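You operate a simulated robot arm through the tools that you are given. There is no shell and no other tool.

You run a simulated two-armed robot. Do the job below in one go: nothing can be reset, and whatever is moved stays where it is left.

## Task
Take the striped towel from the sorting shelf and hang it over the black rail.
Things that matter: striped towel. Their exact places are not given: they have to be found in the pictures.

It is judged by the outcome, as a careful person would: the job done as asked, and still so three seconds after it is handed in. It fails if anything else is knocked over, pushed out of place, dropped, spilled or broken. Flat cloth is picked up by pressing the open fingertips on it (5 to 10 N) and closing them slowly along it; thin cloth reads only 2 to 8 mm in the jaws.

## Robot
Two 7-joint arms with two-finger parallel grippers on one trunk, on a base that drives. Base frame: it is fixed to the floor where the robot stands at the start and does not move with it; the origin is under the middle of the robot, x ahead of it, y to its left, z up. Lengths are in mm, angles in rad, forces in N, time in s.
The left shoulder is at the start at [60, 143, 946], the right one opposite. With the tool pointing down near the work surface each hand reaches from about 320 to 740 mm from the robot's upright axis, wherever it stands, measured 20 degrees to its own side. Places, roughly: striped towel [1000, -2750, 1000]. Payload 1.57 kg a hand.
The tool frame of a hand sits at the grasp point between the pads (the TCP): z along the fingers, y along the line on which they close. The tips reach 30 mm beyond it. Largest opening 110 mm; finger width 24, thickness 12; the body of the gripper, 48 by 112 mm, starts 78 mm behind the TCP.
Orientation is that of the tool frame in the base frame, as a unit quaternion [x, y, z, w]. With the fingers straight down and closing along the base's y, the tool's x points along the base's -x, its y along +y and its z along -z.

## Interface
- The arms move only by the tool play_rows. It takes "left_rows", "right_rows" or both (then of equal length, played together; a hand with none holds still); each is a list of rows, each a list of 7 numbers: the shift along the tool's x, y, z in units of 400 mm (1.0 is 400 mm), then the turn, a rotation vector about the tool's x, y, z in units of 90 degrees (1.0 is 90 degrees), then the opening, from 0 (shut) to 1 (fully open). In form: [[x, y, z, ax, ay, az, claw], ...]. A call has 1 to 20 rows; each row is the pose to reach, as a shift and turn from the pose commanded when the call began, along the tool's axes at that moment. A call with a number of a shift or a turn outside -1 to 1 is refused whole. Each row takes 0.2 s and may step no farther than 50 mm and 0.15 rad from the row before; otherwise, or with a gripper value out of range, the whole call is refused. Where a pose cannot be reached the arm comes as near as it can. A force on the tool above 40 N (or 10 N above the force at the start of the call, whichever is more), or a blocked arm, ends the call early, and 0.2 s more pass. Each finger travels about 45 mm/s and halts on what it meets, pressing with about 40 N; the grip force reading is that of the motor and also rises with nothing between the fingers. The clock runs only during rows and for 0.2 s after the last one: add rows that repeat a pose to give the fingers time. It gives the time, the measured TCP pose, the force on the tool (base axes), the opening and the grip force at its end, in the units of the frame above (readings bear some noise), with the torque about the TCP (base axes, N m) and any sound that the robot's microphone picked up.
- Cameras (640 x 400 px; columns grow to the right, rows downward): "scene" is now at [65.1, -9.3, 1581.4]; the picture's right is [-0.14, -0.99, 0.00], its down [-0.64, 0.09, -0.76] and it looks along [0.75, -0.10, -0.65] (base axes); focal length 287 px, centre (320, 200). "left" rides on the left gripper at [70, -16, -141] in its tool frame; the picture's right is [0.23, 0.97, 0.00], its down [-0.86, 0.20, -0.48] and it looks along [-0.47, 0.11, 0.88] (tool axes); focal length 222 px, centre (320, 200). "right" rides on the right gripper at [70, 16, -142] in its tool frame; the picture's right is [-0.23, 0.97, 0.00], its down [-0.86, -0.20, -0.48] and it looks along [-0.47, -0.11, 0.88] (tool axes); focal length 222 px, centre (320, 200).
- grab_frame(camera): a new picture of that camera. It takes no simulated time.
- move_column(by): slides the trunk up (or, below 0, down) by that many mm; the arms and the scene camera ride with it, the base frame stays. It gives what a move gives, with no picture.
- steer(legs): drives the robot by 1 to 6 legs, each [ahead, left, turn to the left] in mm, mm and rad, along the robot's own axes; the way and the turn of a leg run together, so that a leg with both is an arc; at most 1500 mm and 3.142 rad a leg. The arms and the cameras ride along, it lands a little off, and it stops where it bumps. It gives what a move gives.
- pan_tilt(pan, tilt): turns the head with the scene camera to pan (to the left, within 1.501 rad either way) and tilt (down, from -0.506 to 1.204), counted from straight ahead of the robot. It gives what a move gives.
- probe_pixels(camera, pixels): for up to 12 pixels [column, row] of the newest picture of that camera ("zoom" is the newest enlarged one), the place [x, y, z] in the base frame of the surface seen there, good to about 2 mm, but the place of the scene camera against the robot may be out by one fixed shift of up to 25 mm in any direction. It takes no simulated time.
- close_up(camera, box): a new picture of the part [left, top, right, bottom] of that camera's present view, enlarged. It takes no simulated time.
- sign_off(): hands the job in; it is judged then, once.

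Leave the grippers open and the arms clear of the work at the hand-in unless told otherwise.

The tools are called after "Request:" by a JSON object that holds its "fn" and its "kwargs". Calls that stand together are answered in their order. play_rows: Moves the arms, as the interface text tells. Its arguments: {"type":"object","properties":{"left_rows":{"type":"array","items":{"type":"array","items":{"type":"number"}}},"right_rows":{"type":"array","items":{"type":"array","items":{"type":"number"}}}},"required":[]} The other tools are called the same way: move_column (by) slides the trunk up or down; steer (legs) drives the base; pan_tilt (pan, tilt) turns the head that bears the scene camera; grab_frame (camera) takes a picture; probe_pixels (camera, pixels) gives the place of the surface under pixels of a picture; close_up (camera, box) takes an enlarged picture of a part of a camera's view; sign_off () hands the job in.

At the start:

```text
clock: 0.0
left_position: [434.1, 231.3, 1111.4]
left_tool_rot: [0.0, 1.0, 0.0, 0.0]
left_force: [-0.1, 0.4, 0.5]
left_wrist_torque: [0.0, 0.02, -0.02]
left_width: 109.9
left_finger_force: 0.0
right_position: [453.8, -217.9, 1097.5]
right_tool_rot: [0.0, 1.0, 0.0, 0.001]
right_force: [-0.6, -0.2, -0.3]
right_wrist_torque: [-0.02, -0.01, 0.0]
right_width: 110.0
right_finger_force: 0.0
trunk travel left (down, up): [-545.0, 45.0]
robot x, y, heading: [-2.2, 1.0, -0.006]
head pan, tilt: [-0.138, 0.709]
```

scene: 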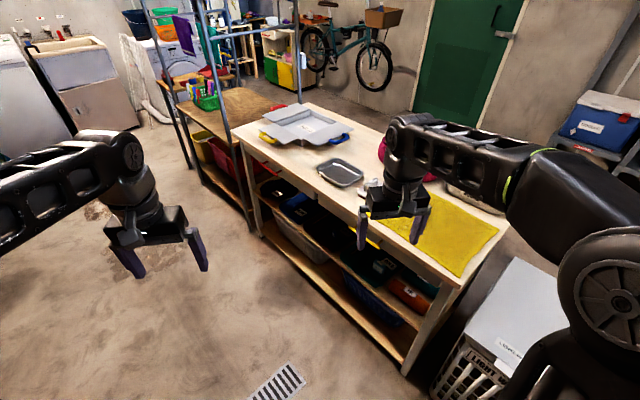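
right: 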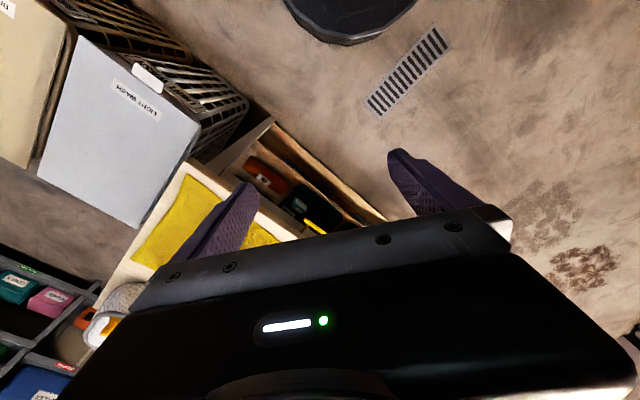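
left: 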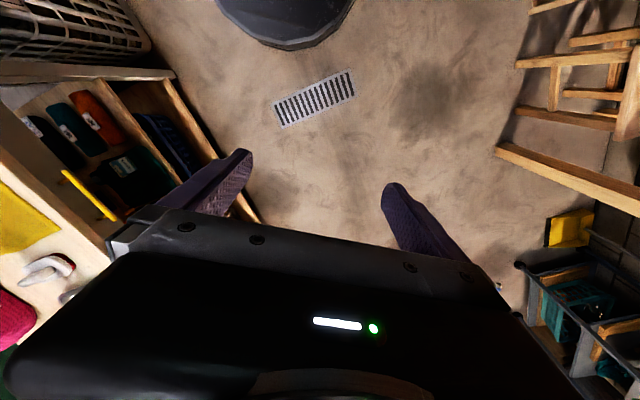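

The scene picture shows a workbench ahead and to the right. The towel is said to be near [1000, -2750, 1000], off to my right, so I'll turn the head right and take a look.

Request:
{"fn": "pan_tilt", "kwargs": {"pan": -1.2, "tilt": 0.35}}

Request:
{"fn": "grab_frame", "kwargs": {"camera": "scene"}}

```text
clock: 1.3
left_position: [434.5, 231.6, 1110.1]
left_tool_rot: [-0.001, 1.0, 0.0, 0.0]
left_force: [-0.7, 0.1, 0.2]
left_wrist_torque: [-0.02, -0.01, 0.01]
left_width: 109.8
left_finger_force: 0.0
right_position: [454.0, -218.2, 1099.2]
right_tool_rot: [0.0, 1.0, 0.0, 0.001]
right_force: [0.3, 0.4, 0.0]
right_wrist_torque: [-0.01, -0.01, -0.01]
right_width: 109.9
right_finger_force: 0.1
trunk travel left (down, up): [-545.0, 45.0]
robot x, y, heading: [-0.1, 0.6, 0.004]
head pan, tilt: [-1.201, 0.351]
```

```text
taken
```

scene: 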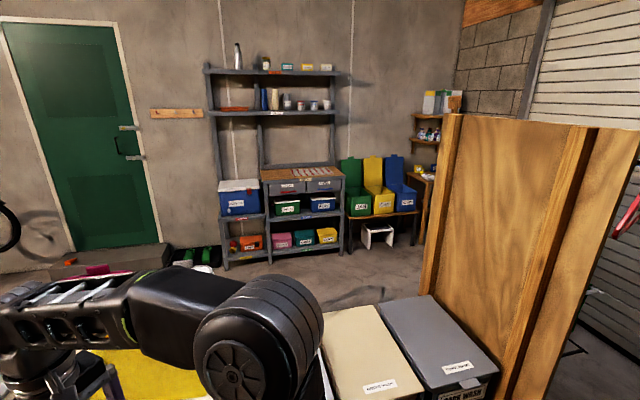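

I see a grey rack with labelled bins near (290,190). Something striped lies on its counter near (300,170). I'll zoom in there and probe some points.

Request:
{"fn": "close_up", "kwargs": {"camera": "scene", "box": [200, 60, 360, 160]}}

Request:
{"fn": "close_up", "kwargs": {"camera": "scene", "box": [200, 150, 440, 300]}}

Request:
{"fn": "probe_pixels", "kwargs": {"camera": "scene", "pixels": [[305, 171], [275, 173], [335, 171], [300, 187], [215, 115], [337, 115], [175, 113], [300, 250], [375, 215], [340, 280], [390, 340], [470, 250]]}}

```text
4.00 times, centred on (280, 110) of scene
```

zoom: 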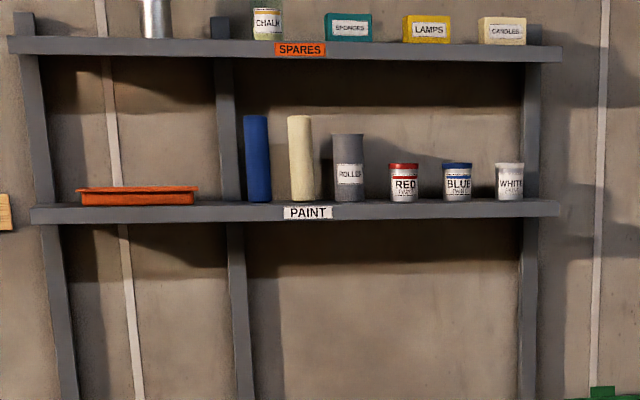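

```text
2.67 times, centred on (320, 225) of scene
```

zoom: 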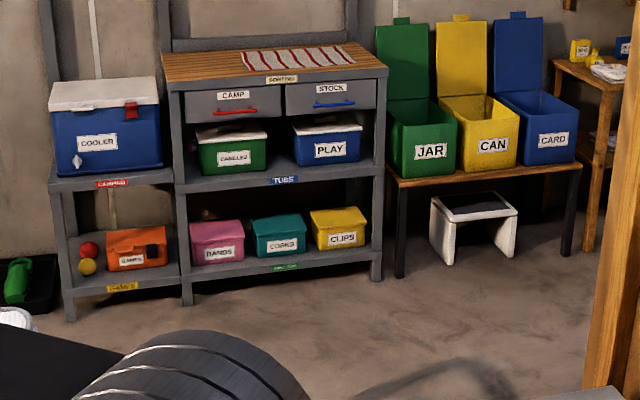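

```text
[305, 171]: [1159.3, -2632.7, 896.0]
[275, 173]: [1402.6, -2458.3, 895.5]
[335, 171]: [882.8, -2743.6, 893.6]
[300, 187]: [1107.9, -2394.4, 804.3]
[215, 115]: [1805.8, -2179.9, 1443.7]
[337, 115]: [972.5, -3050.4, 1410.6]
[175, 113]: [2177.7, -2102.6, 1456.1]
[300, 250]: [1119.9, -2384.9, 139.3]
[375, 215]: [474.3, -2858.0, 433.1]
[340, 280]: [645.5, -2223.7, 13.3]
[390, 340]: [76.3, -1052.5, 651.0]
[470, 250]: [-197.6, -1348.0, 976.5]
```

The striped towel lies flat on the "SORTING" counter, at z≈895. Next I need the black rail, so I'll look around the room in other directions.

Request:
{"fn": "pan_tilt", "kwargs": {"pan": -1.5, "tilt": 0.2}}

Request:
{"fn": "grab_frame", "kwargs": {"camera": "scene"}}

Request:
{"fn": "pan_tilt", "kwargs": {"pan": -0.4, "tilt": 0.3}}

Request:
{"fn": "grab_frame", "kwargs": {"camera": "scene"}}

Request:
{"fn": "pan_tilt", "kwargs": {"pan": 0.5, "tilt": 0.3}}

Request:
{"fn": "grab_frame", "kwargs": {"camera": "scene"}}

Request:
{"fn": "pan_tilt", "kwargs": {"pan": 1.4, "tilt": 0.3}}

Request:
{"fn": "grab_frame", "kwargs": {"camera": "scene"}}

```text
clock: 2.1
left_position: [433.7, 230.9, 1111.5]
left_tool_rot: [0.0, 1.0, 0.0, 0.0]
left_force: [-0.2, 0.3, -0.1]
left_wrist_torque: [0.0, 0.03, 0.0]
left_width: 109.9
left_finger_force: 0.1
right_position: [453.7, -217.3, 1098.4]
right_tool_rot: [-0.001, 1.0, 0.0, 0.0]
right_force: [0.6, 0.0, -0.5]
right_wrist_torque: [0.04, 0.01, 0.01]
right_width: 109.9
right_finger_force: 0.1
trunk travel left (down, up): [-545.0, 45.0]
robot x, y, heading: [2.4, 4.4, -0.003]
head pan, tilt: [-1.499, 0.201]
```

```text
taken
```

scene: 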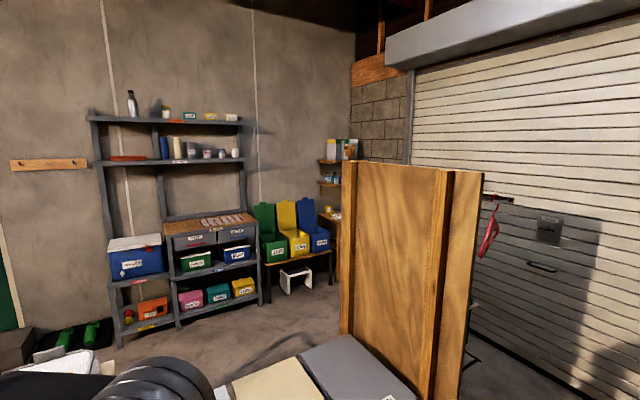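

```text
clock: 3.4
left_position: [434.2, 231.1, 1112.0]
left_tool_rot: [0.0, 1.0, 0.0, 0.0]
left_force: [0.3, -1.5, -0.6]
left_wrist_torque: [-0.02, -0.01, -0.03]
left_width: 110.2
left_finger_force: 0.0
right_position: [454.2, -218.3, 1098.4]
right_tool_rot: [0.0, 1.0, 0.0, 0.001]
right_force: [0.4, 0.7, 0.3]
right_wrist_torque: [0.01, 0.01, -0.02]
right_width: 110.0
right_finger_force: 0.0
trunk travel left (down, up): [-545.0, 45.0]
robot x, y, heading: [-1.1, -0.4, -0.004]
head pan, tilt: [-0.4, 0.3]
```

```text
taken
```

scene: 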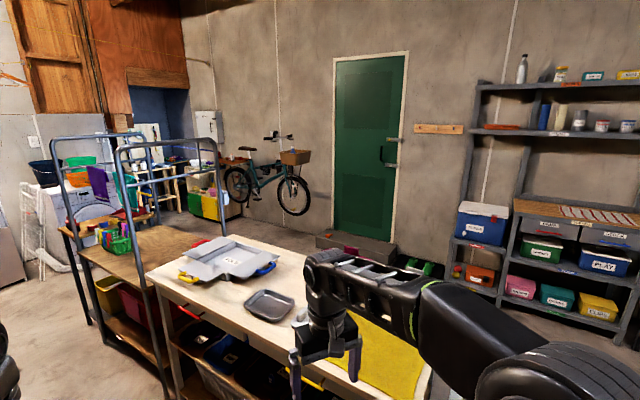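

```text
clock: 4.6
left_position: [435.1, 231.3, 1111.1]
left_tool_rot: [-0.001, 1.0, 0.0, 0.001]
left_force: [0.3, -0.1, -0.7]
left_wrist_torque: [-0.03, 0.03, 0.06]
left_width: 109.9
left_finger_force: 0.1
right_position: [454.5, -218.4, 1099.1]
right_tool_rot: [-0.001, 1.0, 0.0, 0.001]
right_force: [0.0, -1.0, 0.8]
right_wrist_torque: [0.02, 0.03, -0.03]
right_width: 110.0
right_finger_force: 0.0
trunk travel left (down, up): [-545.0, 45.0]
robot x, y, heading: [3.9, -3.0, -0.005]
head pan, tilt: [0.499, 0.3]
```

```text
taken
```

scene: 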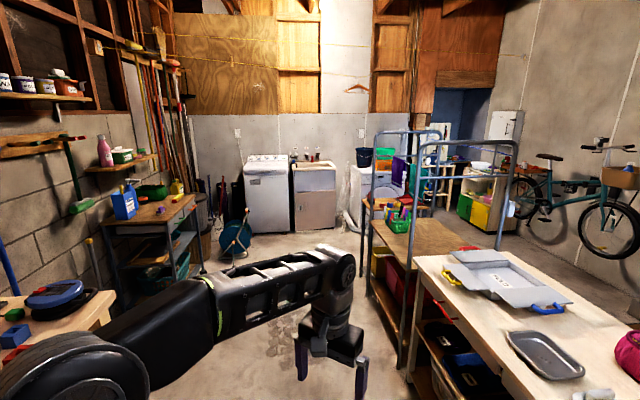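

```text
clock: 5.8
left_position: [433.6, 231.5, 1111.2]
left_tool_rot: [0.0, 1.0, -0.001, -0.001]
left_force: [0.4, -0.5, 0.0]
left_wrist_torque: [0.01, -0.02, -0.01]
left_width: 109.7
left_finger_force: 0.0
right_position: [453.6, -218.6, 1098.3]
right_tool_rot: [0.001, 1.0, 0.0, 0.001]
right_force: [-0.4, 0.4, -0.1]
right_wrist_torque: [-0.01, 0.0, 0.01]
right_width: 109.9
right_finger_force: 0.0
trunk travel left (down, up): [-545.0, 45.0]
robot x, y, heading: [0.7, 2.5, 0.003]
head pan, tilt: [1.4, 0.3]
```

```text
taken
```

scene: 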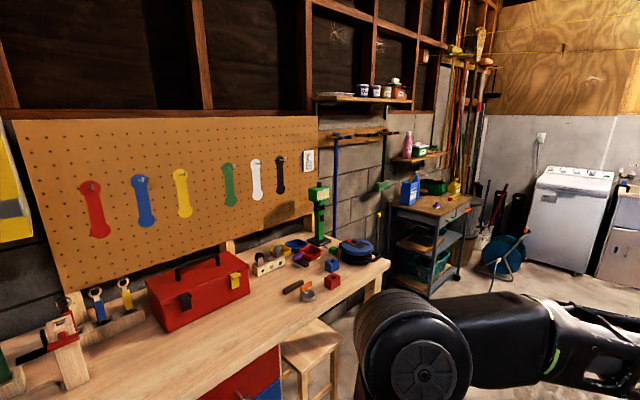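

No black rail so far, except something dark with a red cloth behind the tall wooden panel, near (490,200) in the pan −1.5 view. I'll turn back and zoom in on it.

Request:
{"fn": "pan_tilt", "kwargs": {"pan": -1.5, "tilt": 0.35}}

Request:
{"fn": "grab_frame", "kwargs": {"camera": "scene"}}

Request:
{"fn": "close_up", "kwargs": {"camera": "scene", "box": [420, 120, 640, 340]}}

```text
clock: 8.4
left_position: [433.9, 230.3, 1112.9]
left_tool_rot: [0.0, 1.0, 0.0, 0.0]
left_force: [-0.2, 0.2, 0.2]
left_wrist_torque: [0.0, -0.02, -0.02]
left_width: 110.2
left_finger_force: 0.0
right_position: [453.8, -216.8, 1097.6]
right_tool_rot: [0.0, 1.0, 0.0, 0.001]
right_force: [-0.5, 0.8, -0.3]
right_wrist_torque: [-0.02, 0.01, -0.04]
right_width: 110.0
right_finger_force: 0.1
trunk travel left (down, up): [-545.0, 45.0]
robot x, y, heading: [1.3, 0.4, 0.001]
head pan, tilt: [-1.499, 0.351]
```

```text
taken
```

scene: 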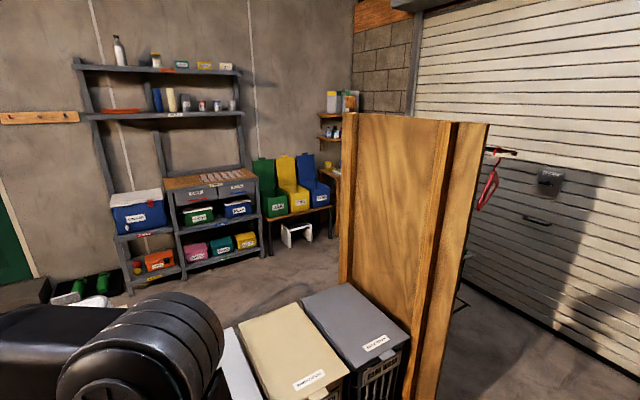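

```text
1.82 times, centred on (530, 230) of scene
```

zoom: 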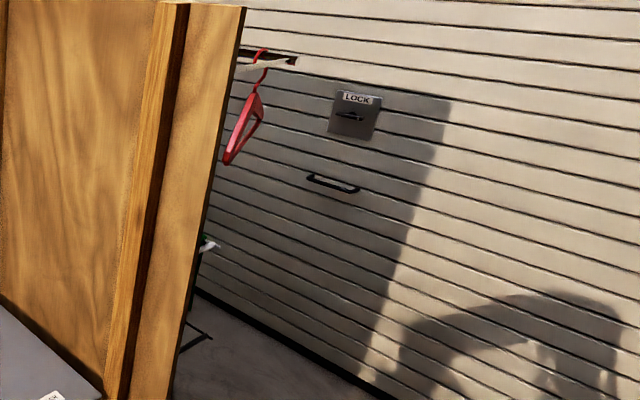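

A rail with a red hanger sticks out from behind the wooden partition. Before driving I need a floor map, so I'll look down at the bench and hampers and probe them.

Request:
{"fn": "pan_tilt", "kwargs": {"pan": -1.0, "tilt": 0.9}}

Request:
{"fn": "grab_frame", "kwargs": {"camera": "scene"}}

Request:
{"fn": "pan_tilt", "kwargs": {"pan": -1.5, "tilt": 0.8}}

Request:
{"fn": "grab_frame", "kwargs": {"camera": "scene"}}

```text
clock: 9.3
left_position: [433.4, 231.0, 1111.7]
left_tool_rot: [0.0, 1.0, 0.0, 0.0]
left_force: [0.2, 0.3, -0.5]
left_wrist_torque: [0.01, -0.01, -0.01]
left_width: 110.0
left_finger_force: 0.1
right_position: [453.5, -218.7, 1098.8]
right_tool_rot: [0.0, 1.0, 0.0, 0.0]
right_force: [0.4, -0.5, -0.3]
right_wrist_torque: [0.0, -0.02, 0.0]
right_width: 110.1
right_finger_force: 0.0
trunk travel left (down, up): [-545.0, 45.0]
robot x, y, heading: [-1.0, -1.5, 0.001]
head pan, tilt: [-1.0, 0.901]
```

```text
taken
```

scene: 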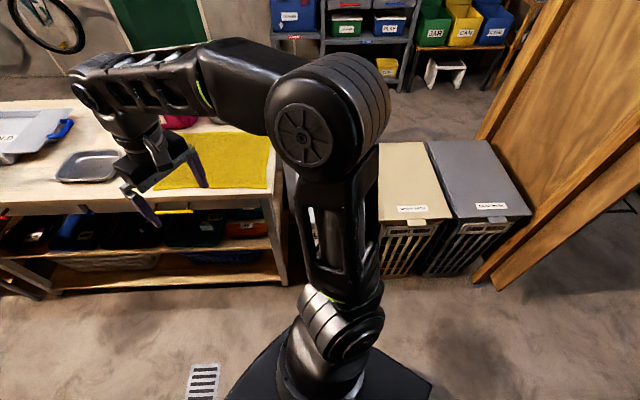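

```text
clock: 10.3
left_position: [433.7, 231.0, 1111.5]
left_tool_rot: [0.0, 1.0, 0.0, -0.001]
left_force: [0.1, -0.1, 0.1]
left_wrist_torque: [0.06, 0.01, -0.02]
left_width: 110.4
left_finger_force: 0.1
right_position: [455.2, -218.3, 1098.1]
right_tool_rot: [0.001, 1.0, 0.0, 0.001]
right_force: [0.4, -0.1, 0.3]
right_wrist_torque: [-0.02, 0.02, 0.03]
right_width: 110.2
right_finger_force: 0.0
trunk travel left (down, up): [-545.0, 45.0]
robot x, y, heading: [-0.8, 2.8, -0.002]
head pan, tilt: [-1.499, 0.799]
```

```text
taken
```

scene: 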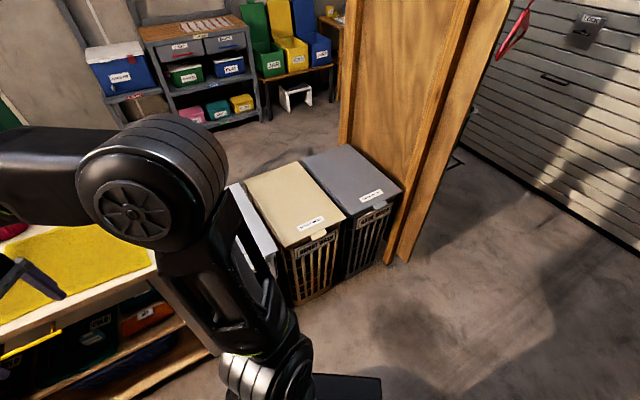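

The bench, hampers and partition form a row, with open floor to the right of the partition. I'll probe the key points in this picture.

Request:
{"fn": "probe_pixels", "kwargs": {"camera": "scene", "pixels": [[404, 258], [388, 262], [342, 100], [300, 300], [250, 190], [340, 147], [455, 165], [500, 300], [560, 210], [265, 120], [285, 110], [515, 40]]}}

Request:
{"fn": "close_up", "kwargs": {"camera": "scene", "box": [440, 0, 640, 200]}}

```text
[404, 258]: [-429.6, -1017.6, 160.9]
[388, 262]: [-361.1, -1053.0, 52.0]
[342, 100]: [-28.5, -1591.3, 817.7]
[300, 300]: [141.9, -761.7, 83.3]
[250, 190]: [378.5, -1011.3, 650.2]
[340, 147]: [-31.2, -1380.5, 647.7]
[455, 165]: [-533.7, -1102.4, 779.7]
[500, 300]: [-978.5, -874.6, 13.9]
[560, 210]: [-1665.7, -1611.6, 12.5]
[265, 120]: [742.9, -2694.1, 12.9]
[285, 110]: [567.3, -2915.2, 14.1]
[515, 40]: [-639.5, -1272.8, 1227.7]
```

```text
2.00 times, centred on (540, 100) of scene
```

zoom: 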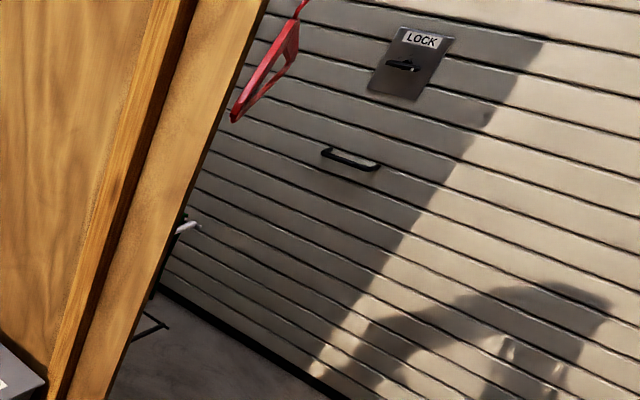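

The partition runs from about (-400,-1030) to (-30,-1590), with the rail and hanger behind it near (-640,-1270). Turning in place is safe here because the hands stay inside a radius of about 550 mm. I'll turn right to face −y and look toward the rail.

Request:
{"fn": "steer", "kwargs": {"legs": [[0, 0, -1.57]]}}

Request:
{"fn": "pan_tilt", "kwargs": {"pan": -0.6, "tilt": 0.4}}

Request:
{"fn": "grab_frame", "kwargs": {"camera": "scene"}}

Request:
{"fn": "pan_tilt", "kwargs": {"pan": -1.4, "tilt": 0.5}}

Request:
{"fn": "grab_frame", "kwargs": {"camera": "scene"}}

```text
clock: 14.6
left_position: [218.4, -439.9, 1112.2]
left_tool_rot: [0.717, 0.697, -0.001, 0.0]
left_force: [-0.6, -0.3, 0.5]
left_wrist_torque: [-0.01, -0.02, -0.02]
left_width: 109.9
left_finger_force: 0.1
right_position: [-232.3, -447.8, 1098.8]
right_tool_rot: [0.718, 0.696, -0.001, 0.0]
right_force: [-0.6, 0.4, -0.2]
right_wrist_torque: [0.01, 0.01, 0.03]
right_width: 110.0
right_finger_force: 0.1
trunk travel left (down, up): [-545.0, 45.0]
robot x, y, heading: [1.0, -0.2, -1.605]
head pan, tilt: [-1.499, 0.799]
```

```text
clock: 15.8
left_position: [217.3, -439.6, 1111.2]
left_tool_rot: [0.717, 0.697, 0.0, 0.001]
left_force: [0.8, 0.1, 0.2]
left_wrist_torque: [0.03, 0.0, 0.03]
left_width: 109.9
left_finger_force: 0.1
right_position: [-231.7, -448.1, 1098.2]
right_tool_rot: [0.718, 0.696, -0.001, 0.001]
right_force: [0.7, -0.9, 0.5]
right_wrist_torque: [0.01, -0.01, -0.02]
right_width: 110.1
right_finger_force: 0.0
trunk travel left (down, up): [-545.0, 45.0]
robot x, y, heading: [1.3, -0.5, -1.604]
head pan, tilt: [-0.6, 0.4]
```

```text
taken
```

scene: 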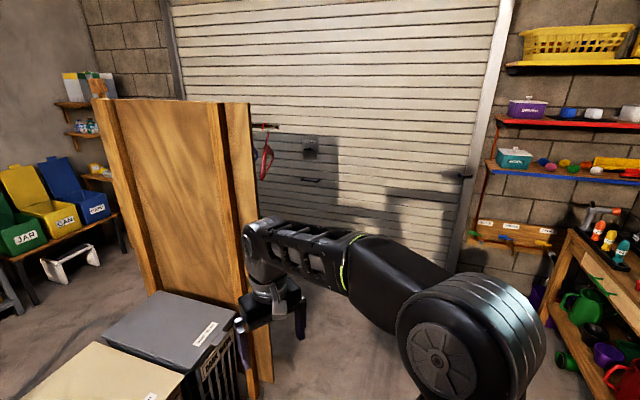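

```text
clock: 16.9
left_position: [219.1, -440.1, 1112.1]
left_tool_rot: [0.717, 0.697, 0.0, 0.0]
left_force: [0.4, -0.6, 1.1]
left_wrist_torque: [-0.03, -0.03, 0.04]
left_width: 109.9
left_finger_force: 0.1
right_position: [-233.0, -448.0, 1099.2]
right_tool_rot: [0.717, 0.697, -0.001, 0.001]
right_force: [-0.5, 1.5, -0.4]
right_wrist_torque: [-0.01, 0.0, 0.03]
right_width: 109.9
right_finger_force: 0.1
trunk travel left (down, up): [-545.0, 45.0]
robot x, y, heading: [4.0, -1.2, -1.603]
head pan, tilt: [-1.4, 0.499]
```

```text
taken
```

scene: 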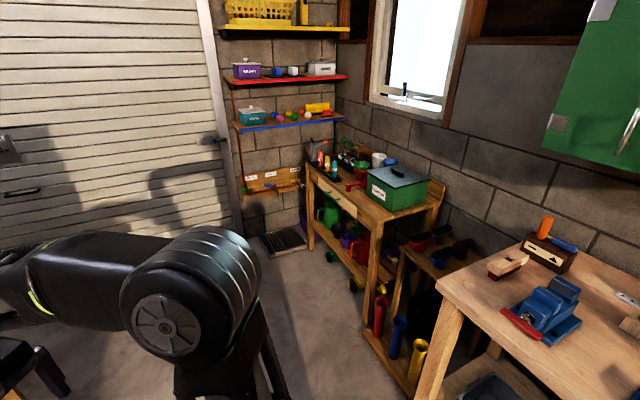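

The potting bench and the workbench stand along the wall behind and to my right. I'll probe them for clearances.

Request:
{"fn": "probe_pixels", "kwargs": {"camera": "scene", "pixels": [[365, 330], [440, 285], [420, 385], [312, 245], [308, 180], [300, 320], [285, 240], [385, 395], [240, 225], [120, 280]]}}

```text
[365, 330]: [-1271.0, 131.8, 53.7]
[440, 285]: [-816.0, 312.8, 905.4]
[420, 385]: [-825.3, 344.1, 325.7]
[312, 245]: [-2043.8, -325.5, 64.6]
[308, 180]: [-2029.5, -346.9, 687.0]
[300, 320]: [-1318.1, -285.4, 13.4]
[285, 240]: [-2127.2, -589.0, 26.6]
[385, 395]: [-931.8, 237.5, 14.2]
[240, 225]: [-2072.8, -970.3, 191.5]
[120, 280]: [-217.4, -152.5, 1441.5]
```

The gap between the partition corner (-430,-1018) and the workbench edge (-816,313) is about 1.3 m wide. I'll drive diagonally to about (-800,-400), still facing −y, and look behind the partition.

Request:
{"fn": "steer", "kwargs": {"legs": [[380, -800, 0]]}}

Request:
{"fn": "pan_tilt", "kwargs": {"pan": 0.3, "tilt": 0.45}}

Request:
{"fn": "grab_frame", "kwargs": {"camera": "scene"}}

```text
clock: 21.6
left_position: [-595.6, -802.1, 1111.5]
left_tool_rot: [0.717, 0.697, 0.0, 0.001]
left_force: [-0.3, 0.8, -0.2]
left_wrist_torque: [0.0, -0.01, 0.01]
left_width: 109.8
left_finger_force: 0.0
right_position: [-1046.2, -811.1, 1098.4]
right_tool_rot: [0.718, 0.696, -0.001, 0.0]
right_force: [-0.2, 0.1, 0.4]
right_wrist_torque: [0.0, -0.03, 0.02]
right_width: 110.1
right_finger_force: 0.0
trunk travel left (down, up): [-545.0, 45.0]
robot x, y, heading: [-813.2, -359.8, -1.602]
head pan, tilt: [-1.4, 0.499]
```

```text
clock: 23.3
left_position: [-595.6, -802.6, 1112.1]
left_tool_rot: [0.718, 0.696, 0.001, -0.001]
left_force: [0.0, -1.3, 0.5]
left_wrist_torque: [0.01, -0.02, -0.02]
left_width: 110.0
left_finger_force: 0.0
right_position: [-1044.9, -810.1, 1099.0]
right_tool_rot: [0.718, 0.696, -0.001, 0.0]
right_force: [-0.8, 0.6, -0.2]
right_wrist_torque: [0.0, -0.03, 0.0]
right_width: 109.8
right_finger_force: 0.1
trunk travel left (down, up): [-545.0, 45.0]
robot x, y, heading: [-813.5, -361.8, -1.605]
head pan, tilt: [0.3, 0.45]
```

```text
taken
```

scene: 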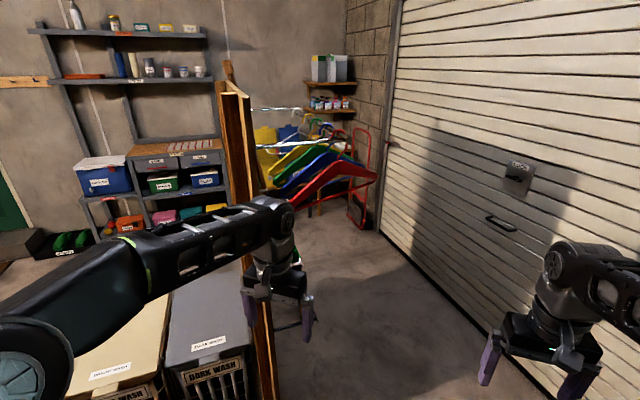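

Behind the partition I can see a dark rail end near (275,110) and coloured hangers near (320,175). I'll zoom in.

Request:
{"fn": "close_up", "kwargs": {"camera": "scene", "box": [210, 60, 430, 260]}}

Request:
{"fn": "probe_pixels", "kwargs": {"camera": "scene", "pixels": [[325, 180], [360, 210], [332, 78], [335, 108], [240, 150], [260, 300], [375, 230], [300, 230]]}}

```text
2.00 times, centred on (320, 160) of scene
```

zoom: 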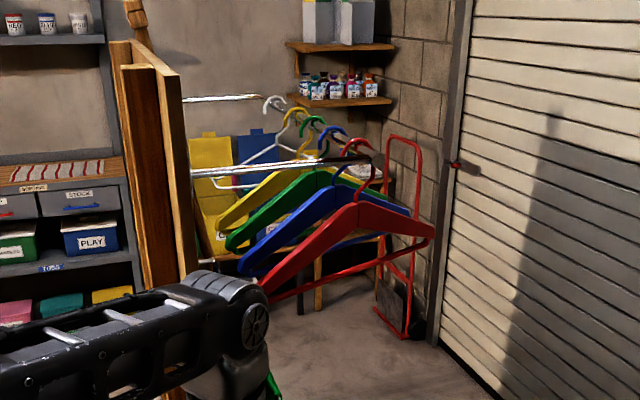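

```text
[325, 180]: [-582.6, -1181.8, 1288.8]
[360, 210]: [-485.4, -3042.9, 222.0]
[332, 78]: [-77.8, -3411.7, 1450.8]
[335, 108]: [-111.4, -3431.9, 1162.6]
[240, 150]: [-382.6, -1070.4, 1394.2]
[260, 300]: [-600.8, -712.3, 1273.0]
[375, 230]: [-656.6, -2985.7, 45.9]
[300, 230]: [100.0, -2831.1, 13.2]
```

Room directions: the garage door and the partition both run along d1≈(0.57,-0.82), heading −0.963. A corridor about 1.1 m wide lies between them. I'll turn to that heading, slide right into the corridor mouth, and look at the rail from the side.

Request:
{"fn": "steer", "kwargs": {"legs": [[0, 0, 0.642], [0, -800, 0]]}}

Request:
{"fn": "pan_tilt", "kwargs": {"pan": 0.45, "tilt": 0.35}}

Request:
{"fn": "grab_frame", "kwargs": {"camera": "scene"}}

```text
clock: 29.3
left_position: [-1049.5, -1046.0, 1111.1]
left_tool_rot: [0.478, 0.878, 0.0, -0.001]
left_force: [1.0, -0.4, 0.4]
left_wrist_torque: [0.02, -0.02, 0.01]
left_width: 110.0
left_finger_force: 0.1
right_position: [-1416.9, -1306.8, 1098.0]
right_tool_rot: [0.479, 0.878, 0.0, 0.002]
right_force: [-0.7, 0.2, -0.5]
right_wrist_torque: [0.04, 0.01, 0.02]
right_width: 109.8
right_finger_force: 0.1
trunk travel left (down, up): [-545.0, 45.0]
robot x, y, heading: [-1480.3, -808.2, -0.999]
head pan, tilt: [0.3, 0.45]
```

```text
clock: 30.0
left_position: [-1049.5, -1047.1, 1111.5]
left_tool_rot: [0.478, 0.878, 0.0, 0.0]
left_force: [-0.3, 0.4, 0.9]
left_wrist_torque: [0.0, -0.01, 0.0]
left_width: 110.1
left_finger_force: 0.0
right_position: [-1416.8, -1305.3, 1097.8]
right_tool_rot: [0.479, 0.878, 0.0, 0.0]
right_force: [-0.5, -0.1, -0.6]
right_wrist_torque: [0.01, -0.01, -0.03]
right_width: 109.8
right_finger_force: 0.1
trunk travel left (down, up): [-545.0, 45.0]
robot x, y, heading: [-1475.6, -806.9, -0.993]
head pan, tilt: [0.45, 0.351]
```

```text
taken
```

scene: 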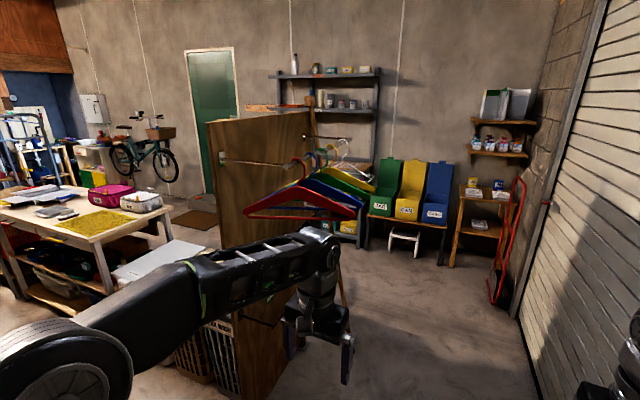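

The partition's back carries a hanger rod on brackets. I'll zoom in on it.

Request:
{"fn": "close_up", "kwargs": {"camera": "scene", "box": [200, 100, 400, 250]}}

Request:
{"fn": "pan_tilt", "kwargs": {"pan": 0.6, "tilt": 0.75}}

Request:
{"fn": "grab_frame", "kwargs": {"camera": "scene"}}

```text
2.67 times, centred on (300, 175) of scene
```

zoom: 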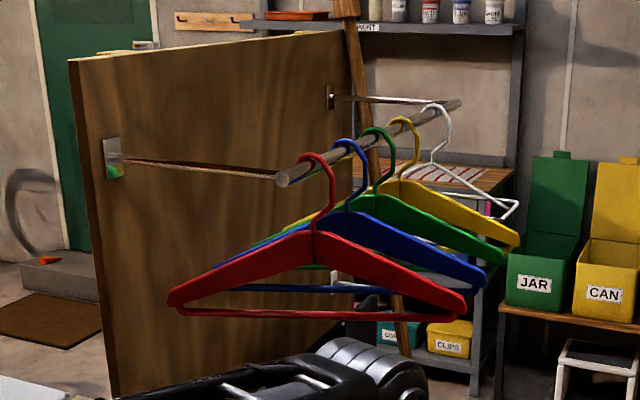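

```text
clock: 30.9
left_position: [-1050.3, -1044.5, 1111.5]
left_tool_rot: [0.479, 0.878, 0.0, 0.0]
left_force: [0.3, -0.6, 0.3]
left_wrist_torque: [-0.03, 0.01, 0.04]
left_width: 109.9
left_finger_force: 0.2
right_position: [-1416.6, -1307.0, 1099.1]
right_tool_rot: [0.479, 0.878, 0.0, 0.001]
right_force: [1.1, 0.4, -0.4]
right_wrist_torque: [0.04, -0.02, 0.02]
right_width: 110.2
right_finger_force: 0.0
trunk travel left (down, up): [-545.0, 45.0]
robot x, y, heading: [-1475.8, -803.7, -0.999]
head pan, tilt: [0.6, 0.75]
```

```text
taken
```

scene: 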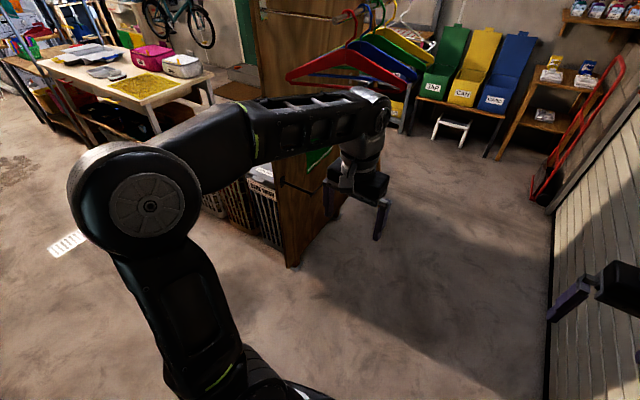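

That hanger rod is silver, not black. The earlier view hinted at dark legs lower down, which my left arm now hides. I'll turn the robot about 0.45 left so I can see between the arms.

Request:
{"fn": "steer", "kwargs": {"legs": [[0, 0, 0.45]]}}

Request:
{"fn": "pan_tilt", "kwargs": {"pan": 0.0, "tilt": 0.5}}

Request:
{"fn": "grab_frame", "kwargs": {"camera": "scene"}}

```text
clock: 32.6
left_position: [-988.6, -840.2, 1111.2]
left_tool_rot: [0.274, 0.962, -0.001, 0.0]
left_force: [0.2, 1.5, 0.1]
left_wrist_torque: [0.02, 0.0, -0.01]
left_width: 109.9
left_finger_force: 0.0
right_position: [-1208.2, -1232.1, 1098.3]
right_tool_rot: [0.274, 0.962, 0.0, 0.001]
right_force: [-0.3, 0.0, 0.9]
right_wrist_torque: [0.02, 0.0, 0.06]
right_width: 110.0
right_finger_force: 0.1
trunk travel left (down, up): [-545.0, 45.0]
robot x, y, heading: [-1477.9, -809.4, -0.554]
head pan, tilt: [0.6, 0.75]
```

```text
clock: 33.6
left_position: [-988.5, -839.7, 1112.2]
left_tool_rot: [0.274, 0.962, 0.0, 0.0]
left_force: [-0.3, -0.2, 0.5]
left_wrist_torque: [0.03, -0.01, -0.01]
left_width: 109.8
left_finger_force: 0.1
right_position: [-1207.2, -1231.5, 1098.4]
right_tool_rot: [0.274, 0.962, 0.0, 0.001]
right_force: [0.2, -0.1, -0.4]
right_wrist_torque: [0.01, -0.01, 0.0]
right_width: 110.3
right_finger_force: 0.1
trunk travel left (down, up): [-545.0, 45.0]
robot x, y, heading: [-1480.0, -810.2, -0.556]
head pan, tilt: [0.0, 0.499]
```

```text
taken
```

scene: 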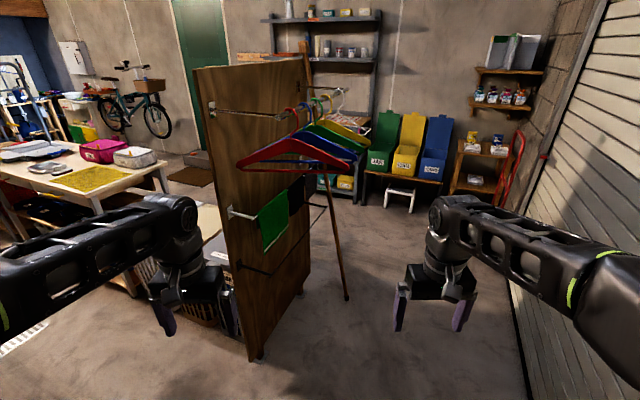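

There's more below the hangers: a towel rail carrying green and dark cloths near (280,210), and another dark bracket and rail near (250,265). I'll zoom in.

Request:
{"fn": "close_up", "kwargs": {"camera": "scene", "box": [190, 150, 390, 350]}}

Request:
{"fn": "probe_pixels", "kwargs": {"camera": "scene", "pixels": [[233, 213], [272, 215], [297, 195], [245, 265], [297, 258], [345, 298], [316, 206], [333, 205]]}}

```text
2.00 times, centred on (290, 250) of scene
```

zoom: 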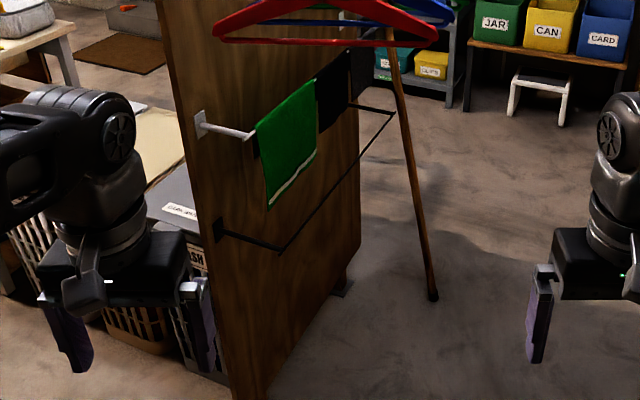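

```text
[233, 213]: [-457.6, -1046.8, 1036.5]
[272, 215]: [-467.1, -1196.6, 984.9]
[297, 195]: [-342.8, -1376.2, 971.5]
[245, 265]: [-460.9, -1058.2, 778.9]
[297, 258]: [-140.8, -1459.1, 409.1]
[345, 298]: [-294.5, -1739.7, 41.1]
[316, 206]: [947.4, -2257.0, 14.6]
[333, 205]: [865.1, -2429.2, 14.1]
```

Two towel rails are mounted on the partition. The upper one is light and carries a green and a dark cloth (z≈1035), and the lower one is a thin black rail (z≈775). I'll zoom closer and probe the black rail.

Request:
{"fn": "close_up", "kwargs": {"camera": "scene", "box": [240, 190, 340, 290]}}

```text
4.00 times, centred on (290, 240) of scene
```

zoom: 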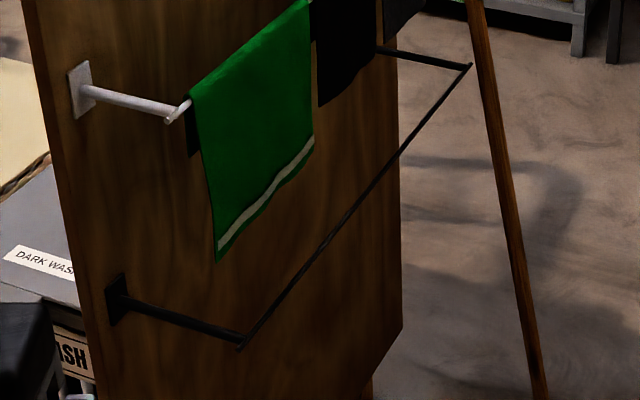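

Request:
{"fn": "probe_pixels", "kwargs": {"camera": "zoom", "pixels": [[242, 343], [300, 268], [325, 237], [370, 184], [430, 113], [466, 68], [118, 300], [180, 319], [440, 62], [178, 113], [220, 255], [495, 150]]}}

```text
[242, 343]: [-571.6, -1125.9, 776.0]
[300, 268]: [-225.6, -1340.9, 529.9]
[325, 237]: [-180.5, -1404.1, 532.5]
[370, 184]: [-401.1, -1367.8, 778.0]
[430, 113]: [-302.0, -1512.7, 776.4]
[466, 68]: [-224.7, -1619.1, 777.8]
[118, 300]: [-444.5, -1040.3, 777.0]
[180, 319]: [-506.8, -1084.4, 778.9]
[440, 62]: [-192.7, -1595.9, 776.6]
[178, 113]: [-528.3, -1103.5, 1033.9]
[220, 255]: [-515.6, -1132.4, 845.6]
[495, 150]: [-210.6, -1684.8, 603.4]
```

The target is the black rail, running from about (-572,-1126,777) to (-225,-1619,777) and standing about 155 mm off the panel. The upper light rail carries cloths hanging down to z≈845. Now I'll fetch the towel. First I'll align with the corridor (heading −0.957) and sidestep to its middle.

Request:
{"fn": "steer", "kwargs": {"legs": [[0, 0, -0.4], [0, -160, 0]]}}

Request:
{"fn": "pan_tilt", "kwargs": {"pan": -0.2, "tilt": 0.5}}

Request:
{"fn": "grab_frame", "kwargs": {"camera": "scene"}}

```text
clock: 36.2
left_position: [-1165.3, -1115.5, 1111.6]
left_tool_rot: [0.456, 0.89, 0.001, 0.001]
left_force: [-1.1, 0.2, -0.7]
left_wrist_torque: [-0.02, -0.06, -0.01]
left_width: 109.9
left_finger_force: 0.1
right_position: [-1517.1, -1396.1, 1098.0]
right_tool_rot: [0.455, 0.89, 0.0, 0.0]
right_force: [-0.6, -0.4, -0.3]
right_wrist_torque: [0.03, -0.03, 0.04]
right_width: 110.0
right_finger_force: 0.1
trunk travel left (down, up): [-545.0, 45.0]
robot x, y, heading: [-1609.6, -899.2, -0.95]
head pan, tilt: [0.0, 0.499]
```

```text
clock: 36.9
left_position: [-1163.5, -1115.2, 1111.7]
left_tool_rot: [0.455, 0.891, 0.001, 0.0]
left_force: [0.4, -1.3, 0.0]
left_wrist_torque: [-0.01, 0.02, 0.01]
left_width: 110.0
left_finger_force: 0.0
right_position: [-1516.9, -1393.5, 1098.9]
right_tool_rot: [0.455, 0.89, -0.001, 0.001]
right_force: [0.8, -0.5, 0.0]
right_wrist_torque: [-0.03, 0.01, 0.0]
right_width: 110.2
right_finger_force: 0.1
trunk travel left (down, up): [-545.0, 45.0]
robot x, y, heading: [-1602.4, -899.7, -0.943]
head pan, tilt: [-0.201, 0.499]
```

```text
taken
```

scene: 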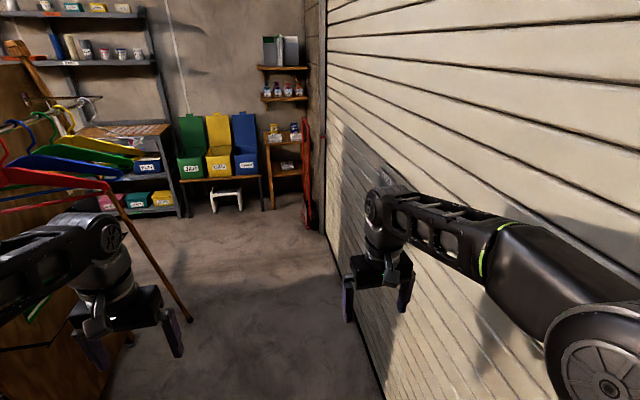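

I'll probe the hangers' nearest tips and the garage door to confirm the corridor width at arm height.

Request:
{"fn": "probe_pixels", "kwargs": {"camera": "scene", "pixels": [[108, 188], [128, 162], [60, 180], [350, 300], [345, 180], [188, 318], [305, 222], [190, 205], [132, 175], [310, 130], [100, 350]]}}

```text
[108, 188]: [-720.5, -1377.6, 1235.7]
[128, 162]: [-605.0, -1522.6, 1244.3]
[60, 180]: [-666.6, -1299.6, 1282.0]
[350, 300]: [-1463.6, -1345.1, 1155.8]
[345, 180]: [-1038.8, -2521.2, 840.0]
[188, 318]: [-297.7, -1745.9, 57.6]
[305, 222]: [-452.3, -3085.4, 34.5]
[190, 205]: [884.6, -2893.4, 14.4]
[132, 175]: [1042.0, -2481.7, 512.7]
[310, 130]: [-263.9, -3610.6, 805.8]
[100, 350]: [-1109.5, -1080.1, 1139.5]
```

The corridor is clear from d2≈−1382 (hanger tips) to −2290 (door), and I'm centred at −1830. Driving ahead 1500 mm.

Request:
{"fn": "steer", "kwargs": {"legs": [[1500, 0, 0]]}}

Request:
{"fn": "pan_tilt", "kwargs": {"pan": 0.5, "tilt": 0.4}}

Request:
{"fn": "grab_frame", "kwargs": {"camera": "scene"}}

```text
clock: 44.3
left_position: [-262.6, -2288.7, 1110.3]
left_tool_rot: [0.439, 0.899, 0.0, 0.0]
left_force: [-0.2, -0.9, 0.8]
left_wrist_torque: [0.0, -0.03, 0.0]
left_width: 109.7
left_finger_force: 0.2
right_position: [-605.0, -2582.8, 1098.4]
right_tool_rot: [0.439, 0.898, 0.0, 0.0]
right_force: [-0.7, 0.1, 0.0]
right_wrist_torque: [0.0, -0.02, 0.0]
right_width: 110.0
right_finger_force: 0.1
trunk travel left (down, up): [-545.0, 45.0]
robot x, y, heading: [-713.0, -2085.4, -0.903]
head pan, tilt: [-0.201, 0.499]
```

```text
clock: 45.4
left_position: [-262.3, -2289.5, 1112.3]
left_tool_rot: [0.438, 0.899, -0.001, 0.0]
left_force: [0.0, -0.1, -0.5]
left_wrist_torque: [-0.02, 0.0, 0.02]
left_width: 109.9
left_finger_force: 0.1
right_position: [-605.4, -2581.6, 1099.1]
right_tool_rot: [0.439, 0.899, 0.0, 0.0]
right_force: [0.3, -0.3, 0.6]
right_wrist_torque: [0.01, -0.04, 0.0]
right_width: 109.8
right_finger_force: 0.0
trunk travel left (down, up): [-545.0, 45.0]
robot x, y, heading: [-709.8, -2087.5, -0.905]
head pan, tilt: [0.499, 0.4]
```

```text
taken
```

scene: 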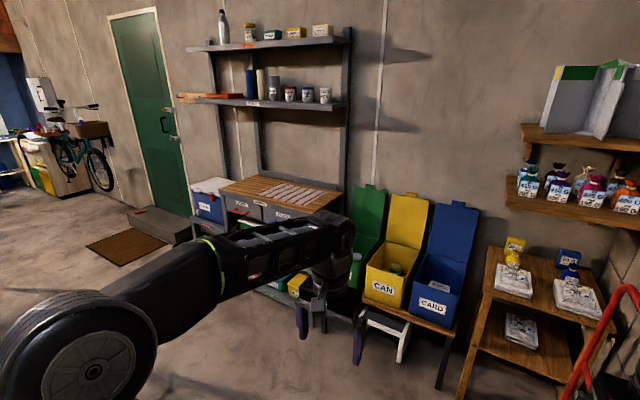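

I'm past the partition. I'll zoom in on the towel and counter and probe them.

Request:
{"fn": "close_up", "kwargs": {"camera": "scene", "box": [200, 150, 360, 250]}}

Request:
{"fn": "probe_pixels", "kwargs": {"camera": "scene", "pixels": [[219, 192], [258, 177], [342, 192], [315, 213], [180, 98], [345, 105], [348, 40], [372, 310], [384, 250], [300, 320], [210, 97], [320, 45]]}}

```text
4.00 times, centred on (280, 200) of scene
```

zoom: 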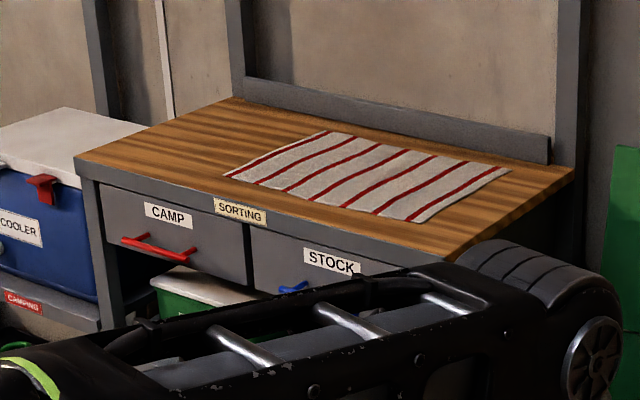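

```text
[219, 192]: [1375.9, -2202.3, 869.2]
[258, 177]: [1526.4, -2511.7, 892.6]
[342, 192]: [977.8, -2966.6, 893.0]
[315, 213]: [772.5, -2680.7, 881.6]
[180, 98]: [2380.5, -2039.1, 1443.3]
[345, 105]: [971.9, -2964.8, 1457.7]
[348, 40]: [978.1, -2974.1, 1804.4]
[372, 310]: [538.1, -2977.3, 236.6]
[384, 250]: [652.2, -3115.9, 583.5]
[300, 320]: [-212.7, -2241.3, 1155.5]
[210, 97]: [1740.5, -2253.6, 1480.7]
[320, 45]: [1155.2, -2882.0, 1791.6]
```

Request:
{"fn": "probe_pixels", "kwargs": {"camera": "zoom", "pixels": [[328, 133], [228, 177], [505, 169], [422, 220], [370, 175], [300, 160], [440, 190], [545, 150], [85, 160], [570, 172], [265, 98], [360, 275]]}}

```text
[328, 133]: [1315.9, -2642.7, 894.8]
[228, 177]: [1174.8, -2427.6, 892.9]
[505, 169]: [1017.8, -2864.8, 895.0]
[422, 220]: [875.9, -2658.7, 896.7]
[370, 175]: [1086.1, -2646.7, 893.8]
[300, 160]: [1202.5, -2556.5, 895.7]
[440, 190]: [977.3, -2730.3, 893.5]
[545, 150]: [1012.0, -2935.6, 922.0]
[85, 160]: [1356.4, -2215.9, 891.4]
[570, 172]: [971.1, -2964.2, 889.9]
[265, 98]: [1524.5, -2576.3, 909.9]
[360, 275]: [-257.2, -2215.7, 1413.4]
```

In the shelf's own frame (heading −0.900, which I already face), the towel measures about 255 mm deep by 375 mm wide, with its front edge about 50 mm behind the counter front. I'll drive 600 ahead, then 1064 to the left, to stand in front of it at a safe distance.

Request:
{"fn": "steer", "kwargs": {"legs": [[600, 0, 0], [0, 1064, 0]]}}

Request:
{"fn": "pan_tilt", "kwargs": {"pan": 0.0, "tilt": 0.6}}

Request:
{"fn": "grab_frame", "kwargs": {"camera": "scene"}}

```text
clock: 53.9
left_position: [954.9, -2101.0, 1110.7]
left_tool_rot: [0.437, 0.899, 0.0, 0.0]
left_force: [-0.1, -0.8, 0.0]
left_wrist_torque: [-0.06, 0.02, -0.02]
left_width: 110.1
left_finger_force: 0.1
right_position: [613.5, -2395.4, 1098.5]
right_tool_rot: [0.437, 0.9, -0.001, 0.001]
right_force: [0.0, -0.1, -0.9]
right_wrist_torque: [-0.04, 0.03, 0.01]
right_width: 110.2
right_finger_force: 0.0
trunk travel left (down, up): [-545.0, 45.0]
robot x, y, heading: [500.8, -1903.1, -0.902]
head pan, tilt: [0.499, 0.4]
```

```text
clock: 54.8
left_position: [954.4, -2101.0, 1111.0]
left_tool_rot: [0.437, 0.899, 0.0, 0.0]
left_force: [-0.8, 0.6, 0.3]
left_wrist_torque: [-0.02, 0.02, -0.03]
left_width: 109.8
left_finger_force: 0.1
right_position: [614.4, -2395.7, 1098.7]
right_tool_rot: [0.437, 0.899, 0.0, 0.001]
right_force: [0.5, -0.8, -0.4]
right_wrist_torque: [0.02, -0.01, 0.0]
right_width: 110.1
right_finger_force: 0.1
trunk travel left (down, up): [-545.0, 45.0]
robot x, y, heading: [508.0, -1903.6, -0.903]
head pan, tilt: [0.0, 0.6]
```

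```text
taken
```

scene: 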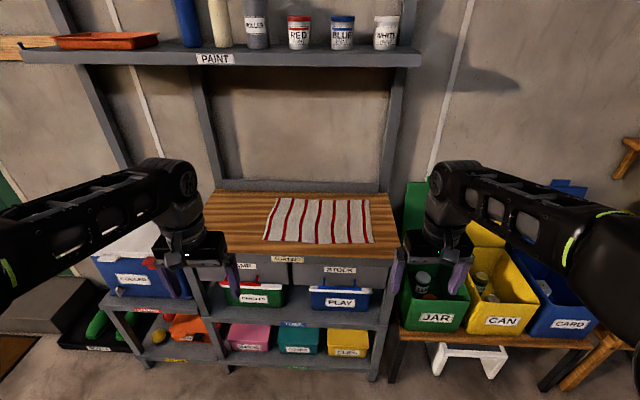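

I'm squarely in front of the counter and the striped towel is clear at (320,220). I'll probe the towel corners, the overhead shelf edge and the counter.

Request:
{"fn": "probe_pixels", "kwargs": {"camera": "scene", "pixels": [[276, 200], [266, 240], [366, 201], [373, 242], [320, 242], [300, 62], [410, 60], [30, 55], [230, 255], [385, 255], [340, 298], [340, 270]]}}

Request:
{"fn": "close_up", "kwargs": {"camera": "scene", "box": [230, 170, 410, 280]}}

```text
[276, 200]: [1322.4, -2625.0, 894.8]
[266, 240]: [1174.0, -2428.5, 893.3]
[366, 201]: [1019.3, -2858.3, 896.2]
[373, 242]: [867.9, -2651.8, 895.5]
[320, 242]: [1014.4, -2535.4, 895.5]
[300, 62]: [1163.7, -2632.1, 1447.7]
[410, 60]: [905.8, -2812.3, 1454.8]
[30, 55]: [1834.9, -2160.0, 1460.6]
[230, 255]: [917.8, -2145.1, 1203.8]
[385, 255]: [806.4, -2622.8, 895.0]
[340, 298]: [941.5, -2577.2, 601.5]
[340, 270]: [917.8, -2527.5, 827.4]
```

```text
3.56 times, centred on (320, 225) of scene
```

zoom: 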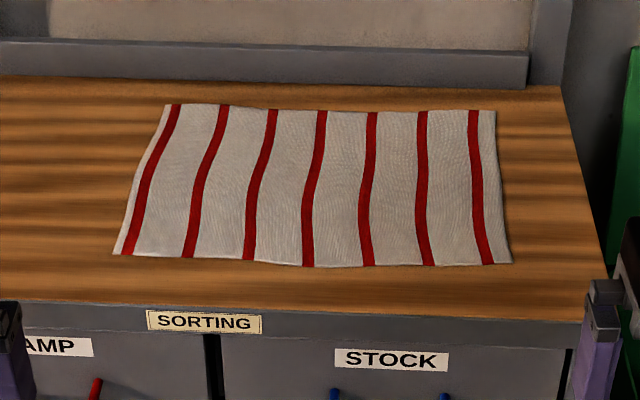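

The overhead shelf (front at e1≈2785, z≈1448) is clear of my hands. I'll drive 345 mm ahead, which leaves the base about 120 mm short of the shelf.

Request:
{"fn": "steer", "kwargs": {"legs": [[345, 0, 0]]}}

Request:
{"fn": "grab_frame", "kwargs": {"camera": "scene"}}

Request:
{"fn": "grab_frame", "kwargs": {"camera": "left"}}

Request:
{"fn": "grab_frame", "kwargs": {"camera": "right"}}

```text
clock: 57.0
left_position: [1163.3, -2374.7, 1110.4]
left_tool_rot: [0.44, 0.898, 0.0, -0.001]
left_force: [0.4, -0.2, 0.1]
left_wrist_torque: [0.04, 0.02, -0.02]
left_width: 110.0
left_finger_force: 0.0
right_position: [820.9, -2664.2, 1098.4]
right_tool_rot: [0.44, 0.898, 0.0, 0.0]
right_force: [-0.4, -0.7, 0.1]
right_wrist_torque: [0.01, -0.01, 0.0]
right_width: 110.0
right_finger_force: 0.0
trunk travel left (down, up): [-545.0, 45.0]
robot x, y, heading: [713.1, -2169.4, -0.907]
head pan, tilt: [0.0, 0.6]
```

```text
taken
```

scene: 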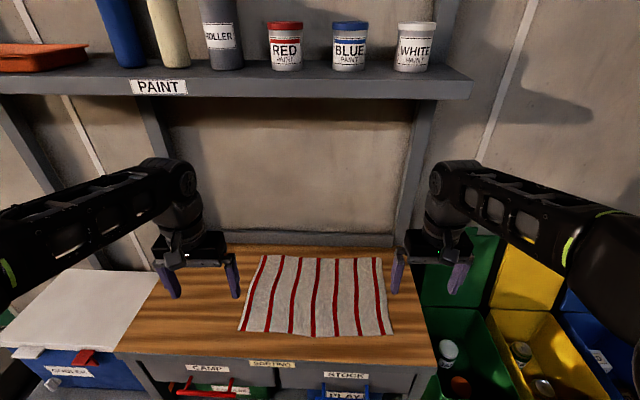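

```text
taken
```

left: 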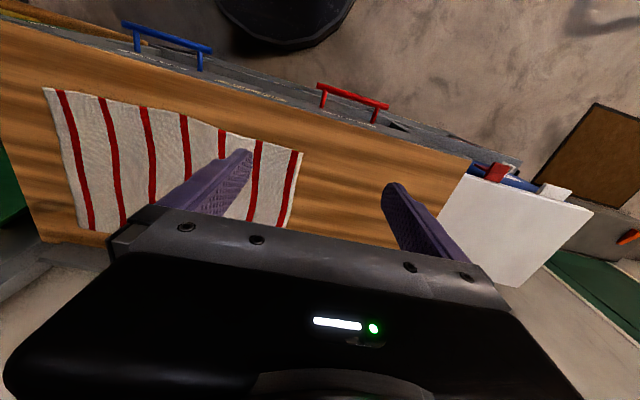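

```text
taken
```

right: 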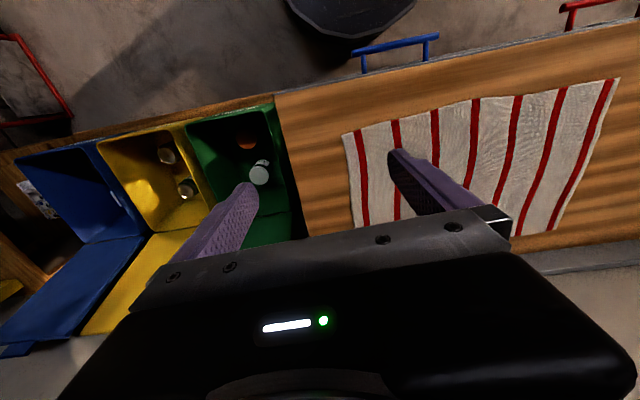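

Both wrist cameras see the towel. I'll probe its near corners and edge with them, since they aren't affected by the head-camera shift.

Request:
{"fn": "probe_pixels", "kwargs": {"camera": "left", "pixels": [[299, 155], [48, 91], [170, 118], [230, 135], [83, 228], [290, 200], [350, 170], [20, 60], [455, 165], [110, 105]]}}

Request:
{"fn": "probe_pixels", "kwargs": {"camera": "right", "pixels": [[346, 137], [615, 82], [440, 112], [500, 98], [550, 228], [320, 100], [410, 116], [300, 220]]}}

Request:
{"fn": "probe_pixels", "kwargs": {"camera": "scene", "pixels": [[240, 329], [391, 334], [265, 257], [381, 258], [315, 334], [420, 340]]}}

```text
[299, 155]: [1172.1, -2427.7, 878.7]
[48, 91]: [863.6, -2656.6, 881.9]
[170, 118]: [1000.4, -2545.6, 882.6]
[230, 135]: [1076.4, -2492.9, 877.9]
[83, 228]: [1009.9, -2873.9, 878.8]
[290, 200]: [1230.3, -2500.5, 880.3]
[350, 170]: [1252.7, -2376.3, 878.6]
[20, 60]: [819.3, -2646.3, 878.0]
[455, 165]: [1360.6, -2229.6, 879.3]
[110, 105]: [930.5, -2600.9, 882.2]
```

```text
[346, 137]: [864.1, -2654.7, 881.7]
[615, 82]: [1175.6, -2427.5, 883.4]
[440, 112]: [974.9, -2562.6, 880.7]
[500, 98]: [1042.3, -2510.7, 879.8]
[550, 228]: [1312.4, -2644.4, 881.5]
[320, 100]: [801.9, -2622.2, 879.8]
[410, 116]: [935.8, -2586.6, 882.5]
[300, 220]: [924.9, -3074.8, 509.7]
```

```text
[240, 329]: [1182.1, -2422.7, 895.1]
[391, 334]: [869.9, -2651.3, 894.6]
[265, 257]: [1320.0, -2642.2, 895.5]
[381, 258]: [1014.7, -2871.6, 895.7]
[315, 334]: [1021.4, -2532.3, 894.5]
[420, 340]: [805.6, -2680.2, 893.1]
```

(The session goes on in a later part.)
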